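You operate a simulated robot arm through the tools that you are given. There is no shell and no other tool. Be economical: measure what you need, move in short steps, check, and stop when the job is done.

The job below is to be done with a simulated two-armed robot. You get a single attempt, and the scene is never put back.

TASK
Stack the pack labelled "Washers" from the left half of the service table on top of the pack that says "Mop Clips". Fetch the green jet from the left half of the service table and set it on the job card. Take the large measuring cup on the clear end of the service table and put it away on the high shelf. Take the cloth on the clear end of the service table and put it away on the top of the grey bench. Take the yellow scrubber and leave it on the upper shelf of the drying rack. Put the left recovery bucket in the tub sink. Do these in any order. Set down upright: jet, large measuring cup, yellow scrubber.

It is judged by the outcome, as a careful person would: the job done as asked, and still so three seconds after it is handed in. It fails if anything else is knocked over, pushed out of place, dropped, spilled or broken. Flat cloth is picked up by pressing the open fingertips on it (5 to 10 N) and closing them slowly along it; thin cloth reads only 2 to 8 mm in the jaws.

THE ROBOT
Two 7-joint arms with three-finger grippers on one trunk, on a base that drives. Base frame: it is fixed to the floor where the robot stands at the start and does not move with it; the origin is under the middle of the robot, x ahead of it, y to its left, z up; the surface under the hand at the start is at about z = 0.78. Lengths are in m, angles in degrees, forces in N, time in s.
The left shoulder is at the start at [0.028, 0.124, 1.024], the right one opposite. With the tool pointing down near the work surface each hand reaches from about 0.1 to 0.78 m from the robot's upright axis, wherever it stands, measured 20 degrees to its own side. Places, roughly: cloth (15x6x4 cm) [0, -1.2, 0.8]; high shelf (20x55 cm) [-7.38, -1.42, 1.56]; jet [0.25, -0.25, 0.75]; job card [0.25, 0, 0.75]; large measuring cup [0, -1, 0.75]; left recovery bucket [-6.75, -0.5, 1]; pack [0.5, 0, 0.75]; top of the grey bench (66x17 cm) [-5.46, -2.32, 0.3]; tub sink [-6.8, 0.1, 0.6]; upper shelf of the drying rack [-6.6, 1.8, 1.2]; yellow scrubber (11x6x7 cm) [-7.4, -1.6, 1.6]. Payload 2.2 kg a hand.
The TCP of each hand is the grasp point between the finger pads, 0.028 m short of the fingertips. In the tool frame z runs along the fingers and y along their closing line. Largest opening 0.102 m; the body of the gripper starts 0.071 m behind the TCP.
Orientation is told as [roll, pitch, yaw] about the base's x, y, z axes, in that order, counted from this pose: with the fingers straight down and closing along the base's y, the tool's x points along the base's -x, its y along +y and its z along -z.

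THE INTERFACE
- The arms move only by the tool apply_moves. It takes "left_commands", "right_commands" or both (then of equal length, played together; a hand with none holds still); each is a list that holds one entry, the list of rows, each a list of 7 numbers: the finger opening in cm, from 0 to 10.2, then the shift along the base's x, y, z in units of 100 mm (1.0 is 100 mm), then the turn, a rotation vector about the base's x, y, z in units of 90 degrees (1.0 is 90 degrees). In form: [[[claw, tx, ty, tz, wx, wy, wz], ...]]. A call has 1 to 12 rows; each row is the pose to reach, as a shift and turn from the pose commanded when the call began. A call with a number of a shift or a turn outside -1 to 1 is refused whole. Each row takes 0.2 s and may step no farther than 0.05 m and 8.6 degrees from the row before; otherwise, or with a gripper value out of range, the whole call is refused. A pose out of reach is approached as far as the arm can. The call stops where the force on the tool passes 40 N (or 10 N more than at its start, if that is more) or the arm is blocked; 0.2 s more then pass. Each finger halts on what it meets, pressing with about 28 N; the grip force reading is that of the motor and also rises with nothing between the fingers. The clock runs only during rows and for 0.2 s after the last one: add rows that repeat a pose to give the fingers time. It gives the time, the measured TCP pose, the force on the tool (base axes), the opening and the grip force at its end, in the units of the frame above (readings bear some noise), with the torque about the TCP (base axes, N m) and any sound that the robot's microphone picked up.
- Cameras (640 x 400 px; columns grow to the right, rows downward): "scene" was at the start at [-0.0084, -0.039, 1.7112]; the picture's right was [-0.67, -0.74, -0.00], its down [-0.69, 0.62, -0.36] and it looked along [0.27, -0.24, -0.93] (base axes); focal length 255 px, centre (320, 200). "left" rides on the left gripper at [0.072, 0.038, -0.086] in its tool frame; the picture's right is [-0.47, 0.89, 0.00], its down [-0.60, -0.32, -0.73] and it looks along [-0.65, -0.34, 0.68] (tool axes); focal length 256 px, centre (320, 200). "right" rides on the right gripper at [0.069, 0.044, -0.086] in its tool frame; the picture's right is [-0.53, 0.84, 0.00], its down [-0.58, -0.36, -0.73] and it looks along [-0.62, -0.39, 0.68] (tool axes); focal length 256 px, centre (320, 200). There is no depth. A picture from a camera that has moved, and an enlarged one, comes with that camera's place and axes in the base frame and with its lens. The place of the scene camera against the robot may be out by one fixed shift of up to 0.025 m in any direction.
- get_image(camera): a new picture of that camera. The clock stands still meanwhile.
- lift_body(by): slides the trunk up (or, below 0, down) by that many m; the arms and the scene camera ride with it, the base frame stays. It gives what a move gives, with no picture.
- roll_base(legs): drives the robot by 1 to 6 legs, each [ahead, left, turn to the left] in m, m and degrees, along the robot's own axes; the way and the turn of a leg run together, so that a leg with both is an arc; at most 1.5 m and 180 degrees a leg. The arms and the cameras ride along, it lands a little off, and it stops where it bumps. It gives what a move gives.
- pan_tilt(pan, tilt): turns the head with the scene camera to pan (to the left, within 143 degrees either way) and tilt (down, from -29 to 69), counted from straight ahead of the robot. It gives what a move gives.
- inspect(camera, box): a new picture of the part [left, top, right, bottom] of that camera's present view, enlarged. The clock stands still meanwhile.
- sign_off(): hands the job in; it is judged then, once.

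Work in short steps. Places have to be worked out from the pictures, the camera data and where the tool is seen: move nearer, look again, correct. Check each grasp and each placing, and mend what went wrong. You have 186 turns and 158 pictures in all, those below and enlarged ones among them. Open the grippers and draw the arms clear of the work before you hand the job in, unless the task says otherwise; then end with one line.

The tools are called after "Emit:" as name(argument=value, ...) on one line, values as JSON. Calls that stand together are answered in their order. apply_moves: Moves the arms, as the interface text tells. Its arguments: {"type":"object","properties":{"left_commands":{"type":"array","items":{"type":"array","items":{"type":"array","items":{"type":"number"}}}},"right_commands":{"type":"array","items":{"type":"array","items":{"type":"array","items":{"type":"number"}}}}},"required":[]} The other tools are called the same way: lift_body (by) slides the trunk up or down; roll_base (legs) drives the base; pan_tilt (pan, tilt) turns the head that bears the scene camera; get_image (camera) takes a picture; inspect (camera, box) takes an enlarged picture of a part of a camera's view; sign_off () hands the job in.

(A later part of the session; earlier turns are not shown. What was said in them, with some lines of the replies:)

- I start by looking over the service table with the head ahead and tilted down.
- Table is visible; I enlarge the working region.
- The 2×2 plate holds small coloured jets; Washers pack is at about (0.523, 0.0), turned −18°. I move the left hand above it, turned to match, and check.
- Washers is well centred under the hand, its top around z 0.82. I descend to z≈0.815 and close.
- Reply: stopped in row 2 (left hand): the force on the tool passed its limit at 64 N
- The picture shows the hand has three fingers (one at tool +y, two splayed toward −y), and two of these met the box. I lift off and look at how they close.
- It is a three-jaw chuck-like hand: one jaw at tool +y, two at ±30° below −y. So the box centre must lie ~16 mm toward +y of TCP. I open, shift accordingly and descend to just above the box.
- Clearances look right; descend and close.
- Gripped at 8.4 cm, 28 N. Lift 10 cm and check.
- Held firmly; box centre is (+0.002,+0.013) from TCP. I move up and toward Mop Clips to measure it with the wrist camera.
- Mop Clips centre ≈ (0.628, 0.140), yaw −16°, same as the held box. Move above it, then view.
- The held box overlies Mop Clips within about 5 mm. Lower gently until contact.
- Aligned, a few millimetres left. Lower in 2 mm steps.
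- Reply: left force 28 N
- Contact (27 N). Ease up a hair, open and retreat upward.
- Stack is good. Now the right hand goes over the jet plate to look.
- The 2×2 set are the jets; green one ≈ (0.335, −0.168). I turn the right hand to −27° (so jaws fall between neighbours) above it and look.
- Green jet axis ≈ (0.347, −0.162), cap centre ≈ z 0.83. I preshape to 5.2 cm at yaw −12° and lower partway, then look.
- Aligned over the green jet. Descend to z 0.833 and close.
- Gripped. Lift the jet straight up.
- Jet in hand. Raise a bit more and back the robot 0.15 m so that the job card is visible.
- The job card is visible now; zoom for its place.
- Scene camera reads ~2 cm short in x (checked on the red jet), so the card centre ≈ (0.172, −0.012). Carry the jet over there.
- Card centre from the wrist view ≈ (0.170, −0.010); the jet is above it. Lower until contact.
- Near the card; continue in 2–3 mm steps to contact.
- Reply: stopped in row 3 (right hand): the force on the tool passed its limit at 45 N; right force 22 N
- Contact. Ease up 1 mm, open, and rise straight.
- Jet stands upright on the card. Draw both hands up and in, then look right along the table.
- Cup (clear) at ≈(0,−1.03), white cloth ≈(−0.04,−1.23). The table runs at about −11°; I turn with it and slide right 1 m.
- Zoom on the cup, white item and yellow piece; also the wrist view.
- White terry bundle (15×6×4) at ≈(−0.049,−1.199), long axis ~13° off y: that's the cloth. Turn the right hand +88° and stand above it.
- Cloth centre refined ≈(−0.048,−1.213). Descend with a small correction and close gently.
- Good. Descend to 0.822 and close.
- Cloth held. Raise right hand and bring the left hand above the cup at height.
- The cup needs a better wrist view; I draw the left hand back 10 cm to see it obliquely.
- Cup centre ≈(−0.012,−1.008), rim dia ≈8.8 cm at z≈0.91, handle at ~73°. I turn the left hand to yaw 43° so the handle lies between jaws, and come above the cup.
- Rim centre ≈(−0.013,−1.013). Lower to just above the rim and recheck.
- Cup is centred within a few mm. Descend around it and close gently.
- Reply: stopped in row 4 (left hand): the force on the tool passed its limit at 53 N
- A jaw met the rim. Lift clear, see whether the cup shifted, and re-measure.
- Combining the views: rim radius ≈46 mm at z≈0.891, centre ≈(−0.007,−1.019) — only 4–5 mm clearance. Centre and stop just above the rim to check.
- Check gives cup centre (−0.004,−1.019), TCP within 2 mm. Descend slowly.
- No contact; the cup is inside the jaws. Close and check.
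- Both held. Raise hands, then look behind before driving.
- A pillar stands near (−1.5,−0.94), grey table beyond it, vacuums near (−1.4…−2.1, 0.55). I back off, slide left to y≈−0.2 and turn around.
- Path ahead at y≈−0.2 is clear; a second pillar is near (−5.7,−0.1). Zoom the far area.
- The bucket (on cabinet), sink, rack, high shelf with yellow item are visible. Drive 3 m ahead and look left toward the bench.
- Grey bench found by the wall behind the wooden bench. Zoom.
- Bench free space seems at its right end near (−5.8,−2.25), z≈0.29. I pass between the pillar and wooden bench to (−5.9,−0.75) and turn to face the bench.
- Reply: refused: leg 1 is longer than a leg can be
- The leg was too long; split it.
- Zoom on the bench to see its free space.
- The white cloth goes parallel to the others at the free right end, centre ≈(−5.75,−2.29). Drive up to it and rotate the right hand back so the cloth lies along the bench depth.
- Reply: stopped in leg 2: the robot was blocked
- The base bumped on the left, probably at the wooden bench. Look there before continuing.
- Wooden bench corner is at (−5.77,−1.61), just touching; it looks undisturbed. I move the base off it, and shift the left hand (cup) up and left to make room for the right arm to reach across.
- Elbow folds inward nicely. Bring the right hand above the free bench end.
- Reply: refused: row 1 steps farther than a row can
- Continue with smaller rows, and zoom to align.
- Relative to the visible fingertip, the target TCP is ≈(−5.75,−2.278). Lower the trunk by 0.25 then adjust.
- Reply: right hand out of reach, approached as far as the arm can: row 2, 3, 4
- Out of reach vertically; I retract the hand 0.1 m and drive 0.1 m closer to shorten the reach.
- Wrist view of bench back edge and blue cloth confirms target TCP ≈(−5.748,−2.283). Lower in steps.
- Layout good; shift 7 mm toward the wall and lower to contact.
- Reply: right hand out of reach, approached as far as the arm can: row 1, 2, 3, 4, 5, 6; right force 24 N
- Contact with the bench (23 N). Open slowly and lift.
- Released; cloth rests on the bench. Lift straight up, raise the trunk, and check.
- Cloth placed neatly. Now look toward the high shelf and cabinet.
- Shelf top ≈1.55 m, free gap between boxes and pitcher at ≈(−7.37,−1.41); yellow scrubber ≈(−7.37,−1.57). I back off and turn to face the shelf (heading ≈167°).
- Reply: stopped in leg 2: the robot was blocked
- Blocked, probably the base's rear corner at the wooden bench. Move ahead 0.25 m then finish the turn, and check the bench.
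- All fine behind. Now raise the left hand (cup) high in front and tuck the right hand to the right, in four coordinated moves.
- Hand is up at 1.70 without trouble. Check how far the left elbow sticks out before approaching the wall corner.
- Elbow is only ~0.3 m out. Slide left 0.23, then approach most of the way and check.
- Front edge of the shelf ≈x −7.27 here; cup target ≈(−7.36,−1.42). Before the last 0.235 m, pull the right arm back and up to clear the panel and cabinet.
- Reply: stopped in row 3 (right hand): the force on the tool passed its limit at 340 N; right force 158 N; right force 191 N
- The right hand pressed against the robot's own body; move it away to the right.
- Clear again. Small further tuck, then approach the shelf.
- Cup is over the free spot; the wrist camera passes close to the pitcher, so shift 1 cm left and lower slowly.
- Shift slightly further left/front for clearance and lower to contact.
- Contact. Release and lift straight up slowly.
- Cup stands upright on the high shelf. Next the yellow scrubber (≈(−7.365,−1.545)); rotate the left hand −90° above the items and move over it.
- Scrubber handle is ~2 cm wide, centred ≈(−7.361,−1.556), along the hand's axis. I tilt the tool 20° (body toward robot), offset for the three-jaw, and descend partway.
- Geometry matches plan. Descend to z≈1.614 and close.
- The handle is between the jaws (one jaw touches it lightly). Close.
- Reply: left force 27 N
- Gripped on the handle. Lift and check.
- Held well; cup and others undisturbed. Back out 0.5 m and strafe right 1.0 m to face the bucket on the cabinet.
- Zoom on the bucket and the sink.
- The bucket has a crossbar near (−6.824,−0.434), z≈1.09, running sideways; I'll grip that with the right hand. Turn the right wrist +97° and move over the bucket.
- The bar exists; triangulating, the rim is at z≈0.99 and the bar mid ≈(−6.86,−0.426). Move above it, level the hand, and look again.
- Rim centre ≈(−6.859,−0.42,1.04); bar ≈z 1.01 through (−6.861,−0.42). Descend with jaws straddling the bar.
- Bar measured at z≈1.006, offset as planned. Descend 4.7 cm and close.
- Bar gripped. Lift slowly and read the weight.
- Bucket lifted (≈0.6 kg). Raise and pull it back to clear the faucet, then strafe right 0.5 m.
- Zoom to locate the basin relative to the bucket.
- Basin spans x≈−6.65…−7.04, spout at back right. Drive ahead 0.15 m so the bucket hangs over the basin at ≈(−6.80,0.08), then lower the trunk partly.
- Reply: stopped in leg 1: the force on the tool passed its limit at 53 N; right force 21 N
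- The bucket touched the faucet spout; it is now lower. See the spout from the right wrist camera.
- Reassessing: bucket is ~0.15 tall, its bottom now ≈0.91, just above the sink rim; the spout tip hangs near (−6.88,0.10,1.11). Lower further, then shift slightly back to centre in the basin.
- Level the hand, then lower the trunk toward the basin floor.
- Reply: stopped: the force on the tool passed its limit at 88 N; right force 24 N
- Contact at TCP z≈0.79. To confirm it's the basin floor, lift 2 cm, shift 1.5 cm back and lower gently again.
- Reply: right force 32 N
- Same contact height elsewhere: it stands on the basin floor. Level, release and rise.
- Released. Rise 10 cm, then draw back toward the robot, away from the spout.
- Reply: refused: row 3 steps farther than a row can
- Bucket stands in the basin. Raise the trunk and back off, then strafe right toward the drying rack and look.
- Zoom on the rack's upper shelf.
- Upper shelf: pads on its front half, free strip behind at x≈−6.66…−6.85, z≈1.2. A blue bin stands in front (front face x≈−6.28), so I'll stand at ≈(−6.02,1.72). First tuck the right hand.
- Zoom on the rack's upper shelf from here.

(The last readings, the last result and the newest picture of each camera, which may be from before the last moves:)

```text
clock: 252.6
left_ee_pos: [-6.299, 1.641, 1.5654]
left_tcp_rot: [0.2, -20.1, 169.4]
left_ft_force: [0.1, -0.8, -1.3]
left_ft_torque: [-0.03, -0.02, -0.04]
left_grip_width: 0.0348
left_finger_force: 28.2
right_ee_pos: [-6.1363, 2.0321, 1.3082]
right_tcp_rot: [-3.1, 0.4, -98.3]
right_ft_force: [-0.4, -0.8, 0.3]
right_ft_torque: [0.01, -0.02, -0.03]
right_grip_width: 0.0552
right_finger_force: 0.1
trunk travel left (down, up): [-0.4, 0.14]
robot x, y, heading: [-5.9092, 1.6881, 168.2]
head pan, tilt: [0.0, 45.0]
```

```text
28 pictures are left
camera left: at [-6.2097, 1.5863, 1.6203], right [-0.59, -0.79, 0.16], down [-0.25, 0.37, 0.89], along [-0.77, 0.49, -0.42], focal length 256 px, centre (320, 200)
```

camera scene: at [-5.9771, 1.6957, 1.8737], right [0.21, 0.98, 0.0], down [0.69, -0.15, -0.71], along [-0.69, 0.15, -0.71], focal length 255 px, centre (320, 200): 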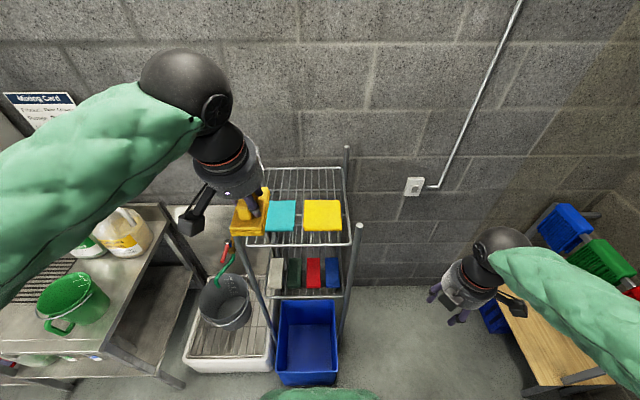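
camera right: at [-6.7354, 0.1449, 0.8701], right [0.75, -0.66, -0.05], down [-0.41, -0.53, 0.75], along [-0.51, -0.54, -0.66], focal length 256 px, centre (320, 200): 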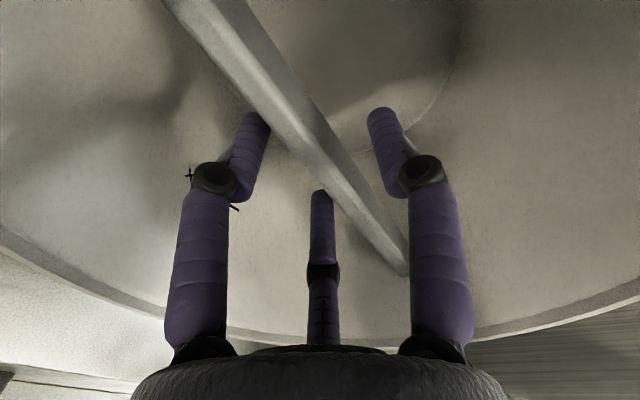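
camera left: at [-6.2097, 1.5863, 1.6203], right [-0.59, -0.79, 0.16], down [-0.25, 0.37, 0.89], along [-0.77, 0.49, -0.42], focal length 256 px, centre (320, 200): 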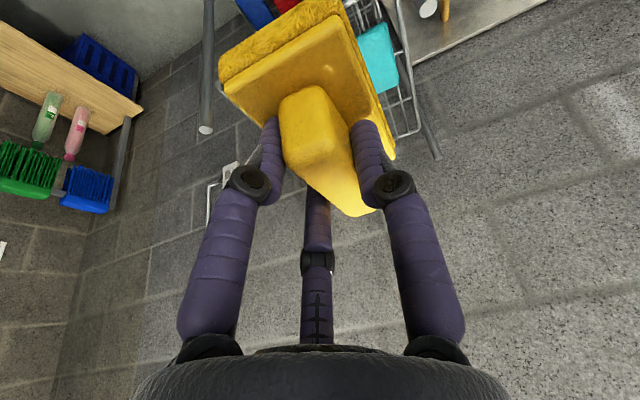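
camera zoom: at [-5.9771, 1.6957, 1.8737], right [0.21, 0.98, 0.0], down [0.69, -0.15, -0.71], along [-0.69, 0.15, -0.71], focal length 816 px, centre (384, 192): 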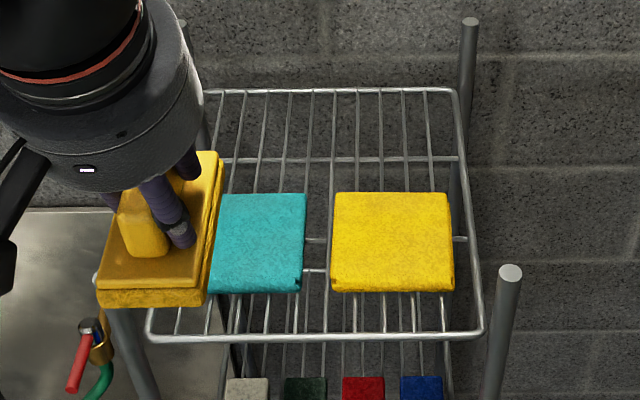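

Free strip behind the pads centred ≈(−6.74,1.785). Drive ahead 0.11 m, raise trunk 0.1, then reach in while descending.

Emit:
roll_base(legs=[[0.11, 0, 0]])

Emit:
lift_body(by=0.1)

Emit:
apply_moves(left_commands=[[[1, -0.27, 0.1, -0.3, 0, 0, 0], [1, -0.55, 0.21, -0.6, 0, 0, 0], [1, -0.83, 0.32, -0.9, 0, 0, 0]]])

Emit:
apply_moves(left_commands=[[[1, -0.27, 0.1, -0.3, 0, 0, 0], [1, -0.55, 0.21, -0.6, 0, 0, 0], [1, -0.83, 0.32, -0.9, 0, 0, 0]]])

Emit:
apply_moves(left_commands=[[[1, -0.27, 0.1, -0.2, 0, 0, 0], [1, -0.55, 0.21, -0.4, 0, 0, 0], [1, -0.83, 0.32, -0.6, 0, 0, 0], [1, -0.83, 0.32, -0.6, 0, 0, 0]]])

Emit:
inspect(camera="scene", box=[200, 130, 440, 280])

```text
clock: 253.7
left_ee_pos: [-6.3794, 1.6576, 1.5625]
left_tcp_rot: [0.5, -19.9, 170.2]
left_ft_force: [-1.2, 0.0, -1.3]
left_ft_torque: [-0.02, -0.08, -0.03]
left_grip_width: 0.0352
left_finger_force: 28.6
right_ee_pos: [-6.221, 2.0474, 1.3064]
right_tcp_rot: [-2.8, 0.3, -97.5]
right_ft_force: [-0.4, 1.0, -0.7]
right_ft_torque: [-0.04, -0.06, 0.0]
right_grip_width: 0.055
right_finger_force: 0.1
trunk travel left (down, up): [-0.4, 0.14]
robot x, y, heading: [-5.9857, 1.7061, 169.2]
head pan, tilt: [0.0, 45.0]
stopped in leg 1: the robot was blocked; the commanded pose is now the measured one
```

```text
clock: 255.1
left_ee_pos: [-6.3718, 1.6547, 1.665]
left_tcp_rot: [0.3, -20.2, 170.3]
left_ft_force: [1.0, 0.8, -0.3]
left_ft_torque: [0.02, 0.01, -0.03]
left_grip_width: 0.0347
left_finger_force: 28.2
right_ee_pos: [-6.2147, 2.0465, 1.4067]
right_tcp_rot: [-3.0, 0.3, -97.4]
right_ft_force: [-0.5, 0.7, 0.1]
right_ft_torque: [0.0, 0.03, -0.01]
right_grip_width: 0.0547
right_finger_force: 0.1
trunk travel left (down, up): [-0.5, 0.04]
robot x, y, heading: [-5.9815, 1.7068, 169.2]
head pan, tilt: [0.0, 45.0]
```

```text
clock: 255.8
left_ee_pos: [-6.4574, 1.6884, 1.5753]
left_tcp_rot: [0.2, -20.2, 170.3]
left_ft_force: [0.1, -1.0, -0.2]
left_ft_torque: [0.05, -0.03, 0.0]
left_grip_width: 0.035
left_finger_force: 28.1
right_ee_pos: [-6.2175, 2.0471, 1.4069]
right_tcp_rot: [-3.0, 0.3, -97.5]
right_ft_force: [-0.3, 1.0, -0.1]
right_ft_torque: [-0.04, -0.01, -0.01]
right_grip_width: 0.055
right_finger_force: 0.0
trunk travel left (down, up): [-0.5, 0.04]
robot x, y, heading: [-5.9852, 1.7066, 168.6]
head pan, tilt: [0.0, 45.0]
```

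```text
clock: 256.6
left_ee_pos: [-6.5404, 1.72, 1.4839]
left_tcp_rot: [0.3, -20.2, 170.3]
left_ft_force: [0.9, 0.1, -1.1]
left_ft_torque: [0.0, -0.03, 0.03]
left_grip_width: 0.0351
left_finger_force: 28.3
right_ee_pos: [-6.2164, 2.0464, 1.408]
right_tcp_rot: [-2.9, 0.3, -97.5]
right_ft_force: [0.5, 0.4, 0.1]
right_ft_torque: [0.0, -0.03, -0.01]
right_grip_width: 0.0551
right_finger_force: 0.1
trunk travel left (down, up): [-0.5, 0.04]
robot x, y, heading: [-5.9838, 1.7035, 168.9]
head pan, tilt: [0.0, 45.0]
```

```text
clock: 257.6
left_ee_pos: [-6.6204, 1.7512, 1.4247]
left_tcp_rot: [0.2, -20.3, 170.3]
left_ft_force: [0.3, -0.8, -0.4]
left_ft_torque: [0.01, 0.04, 0.0]
left_grip_width: 0.0347
left_finger_force: 28.1
right_ee_pos: [-6.2149, 2.0465, 1.4085]
right_tcp_rot: [-3.1, 0.3, -97.4]
right_ft_force: [0.0, -0.5, 0.5]
right_ft_torque: [0.02, 0.0, -0.01]
right_grip_width: 0.0549
right_finger_force: 0.0
trunk travel left (down, up): [-0.5, 0.04]
robot x, y, heading: [-5.9786, 1.7076, 169.0]
head pan, tilt: [0.0, 45.0]
```

```text
2.67 times, centred on (320, 205) of scene
camera zoom: at [-6.0496, 1.7138, 1.9737], right [0.19, 0.98, 0.0], down [0.69, -0.14, -0.71], along [-0.69, 0.14, -0.71], focal length 680 px, centre (320, 187)
```

zoom: 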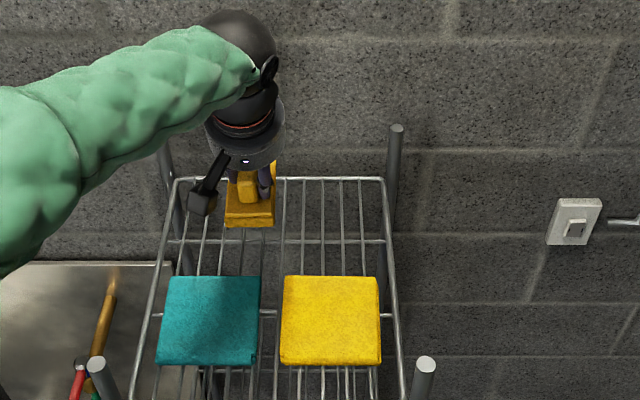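

Good alignment. (The base touched the bin lightly; will back off afterwards.) Continue reaching and lowering.

Emit:
apply_moves(left_commands=[[[1, -0.3, 0.1, -0.25, 0, 0, 0], [1, -0.6, 0.2, -0.5, 0, 0, 0], [1, -0.9, 0.28, -0.75, 0, 0, 0], [1, -1.0, 0.3, -0.95, 0, 0, 0], [1, -1.0, 0.3, -0.95, 0, 0, 0]]])

Emit:
inspect(camera="scene", box=[200, 130, 440, 280])

Emit:
get_image(camera="left")

```text
clock: 258.9
left_ee_pos: [-6.7211, 1.7808, 1.3301]
left_tcp_rot: [0.2, -20.3, 170.3]
left_ft_force: [0.5, 0.5, -0.6]
left_ft_torque: [0.02, -0.03, 0.03]
left_grip_width: 0.0351
left_finger_force: 27.6
right_ee_pos: [-6.2145, 2.0462, 1.4079]
right_tcp_rot: [-3.1, 0.3, -97.5]
right_ft_force: [0.3, 0.3, 0.2]
right_ft_torque: [-0.03, 0.0, 0.0]
right_grip_width: 0.055
right_finger_force: 0.1
trunk travel left (down, up): [-0.5, 0.04]
robot x, y, heading: [-5.9845, 1.7053, 168.7]
head pan, tilt: [0.0, 45.0]
```

```text
2.67 times, centred on (320, 205) of scene
camera zoom: at [-6.0492, 1.7139, 1.9737], right [0.19, 0.98, 0.0], down [0.69, -0.14, -0.71], along [-0.69, 0.14, -0.71], focal length 680 px, centre (320, 187)
```

zoom: 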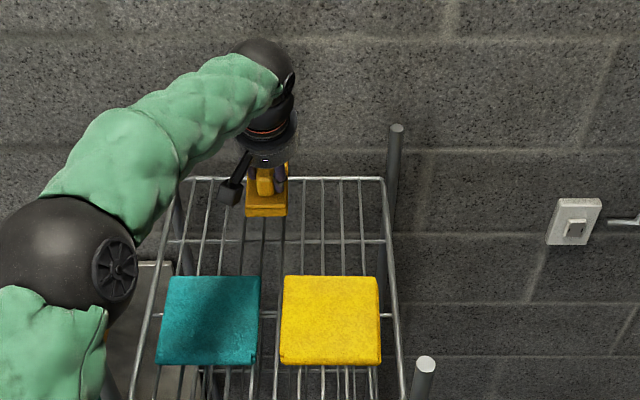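

```text
25 pictures are left
camera left: at [-6.6301, 1.7265, 1.3854], right [-0.58, -0.8, 0.16], down [-0.25, 0.37, 0.89], along [-0.78, 0.47, -0.42], focal length 256 px, centre (320, 200)
```

left: 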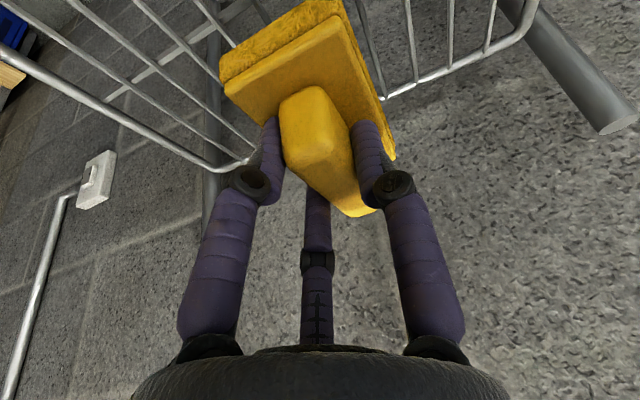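

Back edge at x≈−6.836; scrubber will sit between it and the pads. Shift 1 cm back and lower to contact.

Emit:
apply_moves(left_commands=[[[1, -0.12, 0.03, -0.2, 0, 0, 0], [1, -0.12, 0.03, -0.45, 0, 0, 0], [1, -0.12, 0.03, -0.55, 0, 0, 0], [1, -0.12, 0.03, -0.6, 0, 0, 0], [1, -0.12, 0.03, -0.63, 0, 0, 0], [1, -0.12, 0.03, -0.66, 0, 0, 0], [1, -0.12, 0.03, -0.69, 0, 0, 0], [1, -0.12, 0.03, -0.69, 0, 0, 0]]])

Emit:
inspect(camera="scene", box=[220, 150, 380, 250])

```text
clock: 260.6
left_ee_pos: [-6.7334, 1.7845, 1.2608]
left_tcp_rot: [0.3, -20.2, 170.2]
left_ft_force: [0.3, 0.1, -0.6]
left_ft_torque: [-0.03, -0.01, 0.02]
left_grip_width: 0.035
left_finger_force: 28.0
right_ee_pos: [-6.215, 2.0461, 1.4091]
right_tcp_rot: [-3.0, 0.3, -97.5]
right_ft_force: [-0.7, -0.1, -0.4]
right_ft_torque: [0.01, -0.01, 0.01]
right_grip_width: 0.0549
right_finger_force: 0.2
trunk travel left (down, up): [-0.5, 0.04]
robot x, y, heading: [-5.9849, 1.7033, 168.8]
head pan, tilt: [0.0, 45.0]
```

```text
4.00 times, centred on (300, 200) of scene
camera zoom: at [-6.0503, 1.7142, 1.9737], right [0.19, 0.98, 0.0], down [0.69, -0.14, -0.71], along [-0.69, 0.14, -0.71], focal length 1020 px, centre (400, 200)
```

zoom: 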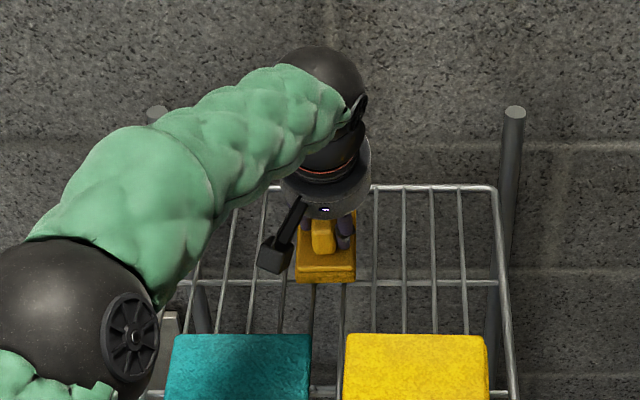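

No contact yet; keep lowering in small steps.

Emit:
apply_moves(left_commands=[[[1, 0, 0, -0.04, 0, 0, 0], [1, 0, 0, -0.08, 0, 0, 0], [1, 0, 0, -0.12, 0, 0, 0], [1, 0, 0, -0.16, 0, 0, 0], [1, 0, 0, -0.2, 0, 0, 0], [1, 0, 0, -0.24, 0, 0, 0], [1, 0, 0, -0.28, 0, 0, 0], [1, 0, 0, -0.28, 0, 0, 0]]])

Emit:
get_image(camera="left")

```text
clock: 261.6
left_ee_pos: [-6.7384, 1.7857, 1.2594]
left_tcp_rot: [0.0, -21.5, 170.4]
left_ft_force: [6.1, -0.8, 14.5]
left_ft_torque: [-0.08, -1.05, 0.01]
left_grip_width: 0.0352
left_finger_force: 27.6
right_ee_pos: [-6.2156, 2.0465, 1.4086]
right_tcp_rot: [-3.0, 0.3, -97.4]
right_ft_force: [-1.0, -0.5, -0.6]
right_ft_torque: [-0.01, -0.05, 0.0]
right_grip_width: 0.0551
right_finger_force: 0.0
trunk travel left (down, up): [-0.5, 0.04]
robot x, y, heading: [-5.982, 1.7055, 168.8]
head pan, tilt: [0.0, 45.0]
stopped in row 4 (left hand): the force on the tool passed its limit at 43 N (the readings are from after the stop); the commanded pose is now the measured one
```

```text
23 pictures are left
camera left: at [-6.6465, 1.7307, 1.3129], right [-0.57, -0.8, 0.17], down [-0.24, 0.36, 0.9], along [-0.78, 0.48, -0.4], focal length 256 px, centre (320, 200)
```

left: 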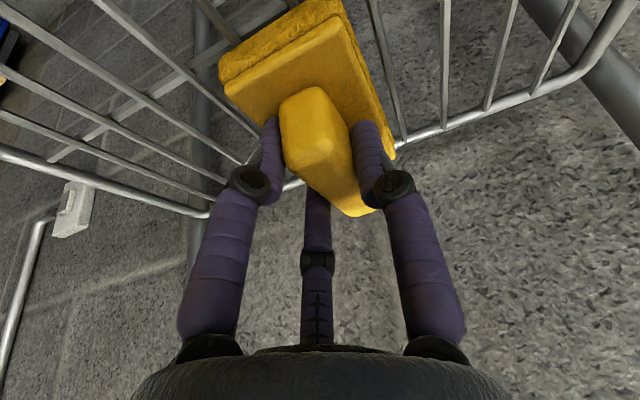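

Contact is at the front end first, so the scrubber is pitched slightly. Ease up, rotate ~3° back, and settle again.

Emit:
apply_moves(left_commands=[[[1, 0.02, 0, 0.06, -0.01, -0.03, 0], [1, 0.02, 0, 0.06, -0.014, -0.05, 0], [1, 0.02, 0, 0.03, -0.014, -0.05, 0], [1, 0.02, 0, 0.0, -0.014, -0.05, 0], [1, 0.02, 0, -0.03, -0.014, -0.05, 0], [1, 0.02, 0, -0.03, -0.014, -0.05, 0]]])

```text
clock: 263.0
left_ee_pos: [-6.7342, 1.7834, 1.2595]
left_tcp_rot: [0.6, -16.9, 170.4]
left_ft_force: [-1.0, 0.6, 28.4]
left_ft_torque: [-0.02, -0.04, 0.0]
left_grip_width: 0.0356
left_finger_force: 28.0
right_ee_pos: [-6.2125, 2.0471, 1.409]
right_tcp_rot: [-3.3, 0.3, -97.4]
right_ft_force: [-0.1, 0.4, -0.7]
right_ft_torque: [-0.02, 0.01, 0.0]
right_grip_width: 0.0552
right_finger_force: 0.0
trunk travel left (down, up): [-0.5, 0.04]
robot x, y, heading: [-5.9818, 1.7055, 168.9]
head pan, tilt: [0.0, 45.0]
```

Balanced contact now (torque ≈0). Release and withdraw along the tool axis.

Emit:
apply_moves(left_commands=[[[2.5, 0, 0, 0.02, 0, 0, 0], [4, 0, 0, 0.02, 0, 0, 0], [6, 0, 0, 0.02, 0, 0, 0], [6.5, 0, 0, 0.02, 0, 0, 0], [6.5, 0, 0, 0.02, 0, 0, 0], [6.5, 0.04, -0.01, 0.17, 0, 0, 0], [6.5, 0.12, -0.03, 0.42, 0, 0, 0], [6.5, 0.22, -0.05, 0.75, 0, 0, 0], [6.5, 0.3, -0.07, 1.0, 0, 0, 0], [6.5, 0.3, -0.07, 1.0, 0, 0, 0]]])

Emit:
get_image(camera="left")

```text
clock: 265.2
left_ee_pos: [-6.7049, 1.7776, 1.3538]
left_tcp_rot: [0.7, -16.4, 170.3]
left_ft_force: [-0.2, 0.8, -0.5]
left_ft_torque: [-0.01, -0.02, 0.0]
left_grip_width: 0.0649
left_finger_force: 0.0
right_ee_pos: [-6.2159, 2.0456, 1.407]
right_tcp_rot: [-3.0, 0.3, -97.5]
right_ft_force: [0.0, -0.2, 0.4]
right_ft_torque: [-0.02, -0.02, 0.0]
right_grip_width: 0.0551
right_finger_force: 0.0
trunk travel left (down, up): [-0.5, 0.04]
robot x, y, heading: [-5.9802, 1.7079, 168.7]
head pan, tilt: [0.0, 45.0]
```

```text
22 pictures are left
camera left: at [-6.6186, 1.7246, 1.4151], right [-0.59, -0.8, 0.14], down [-0.31, 0.38, 0.87], along [-0.75, 0.47, -0.48], focal length 256 px, centre (320, 200)
```

left: 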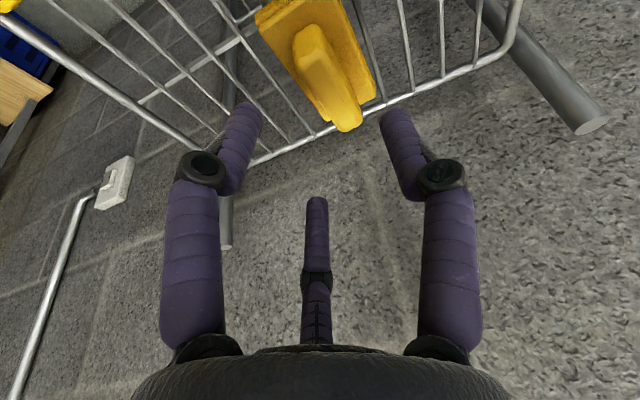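

Scrubber stands upright on the upper shelf. Withdraw the arm, back off, and check the rack and bin.

Emit:
apply_moves(left_commands=[[[6.5, 0.25, -0.05, 0.35, 0, 0, 0], [6.5, 0.5, -0.1, 0.7, 0, 0, 0], [6.5, 0.75, -0.15, 1.0, 0, 0, 0], [6.5, 1.0, -0.2, 1.0, 0, 0, 0]]])

Emit:
roll_base(legs=[[-0.4, 0, 0]])

Emit:
get_image(camera="scene")

```text
clock: 266.2
left_ee_pos: [-6.6043, 1.7571, 1.4529]
left_tcp_rot: [0.5, -16.6, 170.2]
left_ft_force: [0.0, 0.0, -0.7]
left_ft_torque: [0.0, 0.07, -0.02]
left_grip_width: 0.0651
left_finger_force: 0.1
right_ee_pos: [-6.2127, 2.0465, 1.4079]
right_tcp_rot: [-3.1, 0.2, -97.4]
right_ft_force: [0.8, -0.5, 0.1]
right_ft_torque: [0.06, 0.03, 0.02]
right_grip_width: 0.0549
right_finger_force: 0.0
trunk travel left (down, up): [-0.5, 0.04]
robot x, y, heading: [-5.9817, 1.7048, 168.8]
head pan, tilt: [0.0, 45.0]
```

```text
clock: 268.7
left_ee_pos: [-6.2132, 1.6797, 1.4521]
left_tcp_rot: [0.6, -16.4, 170.4]
left_ft_force: [-0.1, -0.8, 0.4]
left_ft_torque: [0.01, 0.0, -0.01]
left_grip_width: 0.0652
left_finger_force: 0.0
right_ee_pos: [-5.8261, 1.9698, 1.408]
right_tcp_rot: [-2.9, 0.4, -97.3]
right_ft_force: [-0.7, -0.1, -0.5]
right_ft_torque: [-0.04, 0.0, 0.01]
right_grip_width: 0.055
right_finger_force: 0.0
trunk travel left (down, up): [-0.5, 0.04]
robot x, y, heading: [-5.5909, 1.6304, 169.0]
head pan, tilt: [0.0, 45.0]
```

```text
21 pictures are left
camera scene: at [-5.6593, 1.6375, 1.9736], right [0.19, 0.98, 0.0], down [0.69, -0.14, -0.71], along [-0.69, 0.14, -0.71], focal length 255 px, centre (320, 200)
```

scene: 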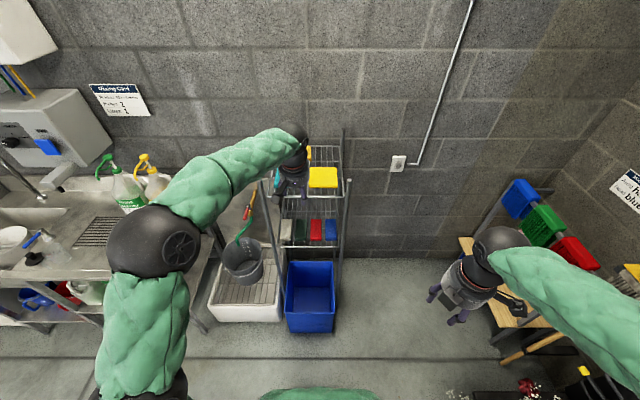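

Bin unmoved. Strafe left a little for a clear look at the rack, sink and shelf.

Emit:
roll_base(legs=[[0, 0.9, 0]])

Emit:
pan_tilt(pan=-30, tilt=35)

Emit:
inspect(camera="scene", box=[200, 80, 520, 280])

Emit:
pan_tilt(pan=35, tilt=30)

Emit:
get_image(camera="scene")

```text
clock: 273.4
left_ee_pos: [-6.3836, 0.7981, 1.4516]
left_tcp_rot: [0.6, -16.4, 170.6]
left_ft_force: [-0.6, -1.1, -0.1]
left_ft_torque: [-0.02, 0.02, 0.05]
left_grip_width: 0.0649
left_finger_force: 0.1
right_ee_pos: [-5.996, 1.0897, 1.4076]
right_tcp_rot: [-3.0, 0.3, -97.1]
right_ft_force: [-1.0, 0.6, -0.4]
right_ft_torque: [-0.01, -0.03, 0.01]
right_grip_width: 0.0549
right_finger_force: 0.1
trunk travel left (down, up): [-0.5, 0.04]
robot x, y, heading: [-5.7604, 0.7506, 169.3]
head pan, tilt: [0.0, 45.0]
```

```text
clock: 274.3
left_ee_pos: [-6.3837, 0.7994, 1.4531]
left_tcp_rot: [0.5, -16.5, 170.5]
left_ft_force: [0.3, 0.1, 0.3]
left_ft_torque: [-0.02, -0.04, -0.01]
left_grip_width: 0.0653
left_finger_force: 0.0
right_ee_pos: [-5.996, 1.0897, 1.4081]
right_tcp_rot: [-3.0, 0.2, -97.1]
right_ft_force: [-0.3, 0.1, 0.0]
right_ft_torque: [-0.02, 0.0, 0.03]
right_grip_width: 0.0551
right_finger_force: 0.0
trunk travel left (down, up): [-0.5, 0.04]
robot x, y, heading: [-5.7607, 0.7523, 169.1]
head pan, tilt: [-30.0, 35.0]
```

```text
2.00 times, centred on (360, 180) of scene
camera zoom: at [-5.815, 0.8008, 1.9884], right [0.65, 0.76, 0.0], down [0.43, -0.37, -0.82], along [-0.62, 0.53, -0.57], focal length 510 px, centre (240, 240)
```

zoom: 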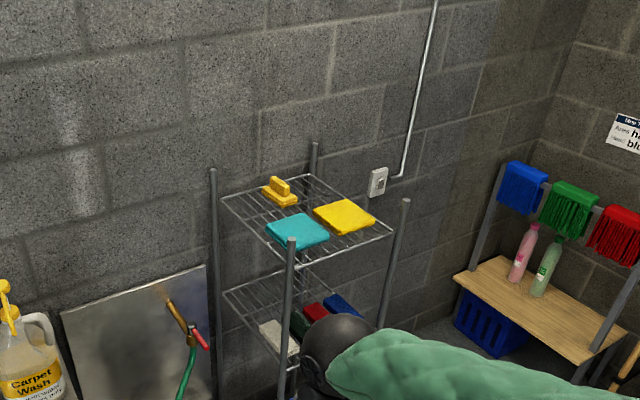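

```text
clock: 275.7
left_ee_pos: [-6.383, 0.7973, 1.4526]
left_tcp_rot: [0.5, -16.4, 170.6]
left_ft_force: [-0.5, 1.1, -0.2]
left_ft_torque: [0.0, 0.01, 0.02]
left_grip_width: 0.065
left_finger_force: 0.1
right_ee_pos: [-5.9948, 1.0889, 1.4089]
right_tcp_rot: [-3.0, 0.2, -97.2]
right_ft_force: [0.0, -0.7, -0.2]
right_ft_torque: [0.0, 0.0, 0.02]
right_grip_width: 0.0551
right_finger_force: 0.0
trunk travel left (down, up): [-0.5, 0.04]
robot x, y, heading: [-5.7612, 0.7514, 169.2]
head pan, tilt: [35.0, 30.0]
```

```text
19 pictures are left
camera scene: at [-5.8308, 0.7059, 1.9963], right [-0.41, 0.91, 0.0], down [0.46, 0.2, -0.87], along [-0.79, -0.35, -0.5], focal length 255 px, centre (320, 200)
```

scene: 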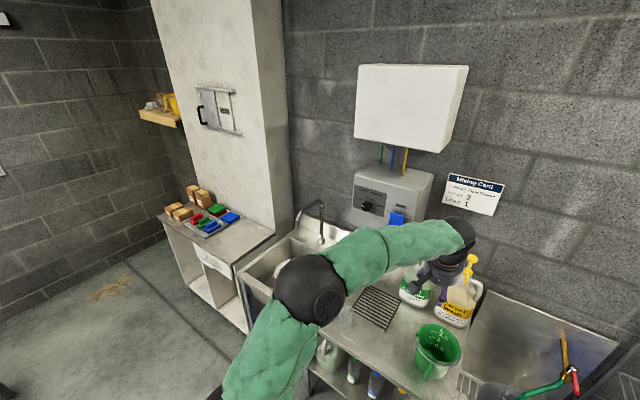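

Scrubber is fine on the rack. Zoom at the sink and high shelf from here.

Emit:
inspect(camera="scene", box=[120, 70, 380, 300])

```text
1.74 times, centred on (250, 185) of scene
camera zoom: at [-5.8308, 0.7059, 1.9963], right [-0.41, 0.91, 0.0], down [0.46, 0.2, -0.87], along [-0.79, -0.35, -0.5], focal length 443 px, centre (442, 226)
```

zoom: 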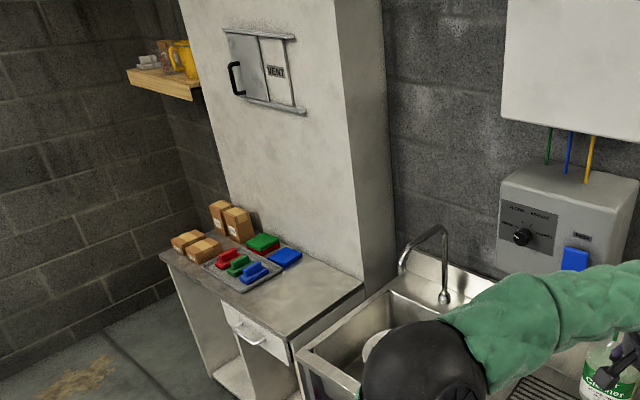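

All placements verified; grippers are open. Draw back a little more, then hand in.

Emit:
roll_base(legs=[[-0.25, 0, 0]])

Emit:
inspect(camera="scene", box=[120, 70, 440, 320])

```text
clock: 277.5
left_ee_pos: [-6.1381, 0.7516, 1.4526]
left_tcp_rot: [0.6, -16.4, 170.5]
left_ft_force: [-0.1, 0.3, 0.3]
left_ft_torque: [0.03, 0.03, -0.01]
left_grip_width: 0.0652
left_finger_force: 0.0
right_ee_pos: [-5.7483, 1.0427, 1.4082]
right_tcp_rot: [-3.0, 0.3, -97.2]
right_ft_force: [0.2, 0.3, -0.4]
right_ft_torque: [0.0, 0.06, -0.01]
right_grip_width: 0.0551
right_finger_force: 0.1
trunk travel left (down, up): [-0.5, 0.04]
robot x, y, heading: [-5.5172, 0.7026, 169.1]
head pan, tilt: [35.0, 30.0]
```

```text
1.60 times, centred on (280, 195) of scene
camera zoom: at [-5.5854, 0.659, 1.9962], right [-0.41, 0.91, 0.0], down [0.46, 0.2, -0.87], along [-0.79, -0.35, -0.5], focal length 408 px, centre (384, 208)
```

zoom: 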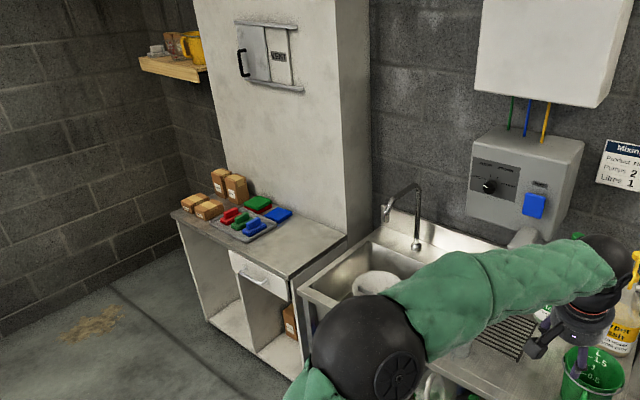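

The bucket stands in the sink and everything is in place; hand in.

Emit:
sign_off()

```text
The job is handed in.
```

The job is handed in with all six items placed as asked. The bucket brushed the sink faucet on the way in, and the base lightly bumped the wooden bench and the blue bin; none looked moved, though I did not recheck the faucet's position closely.
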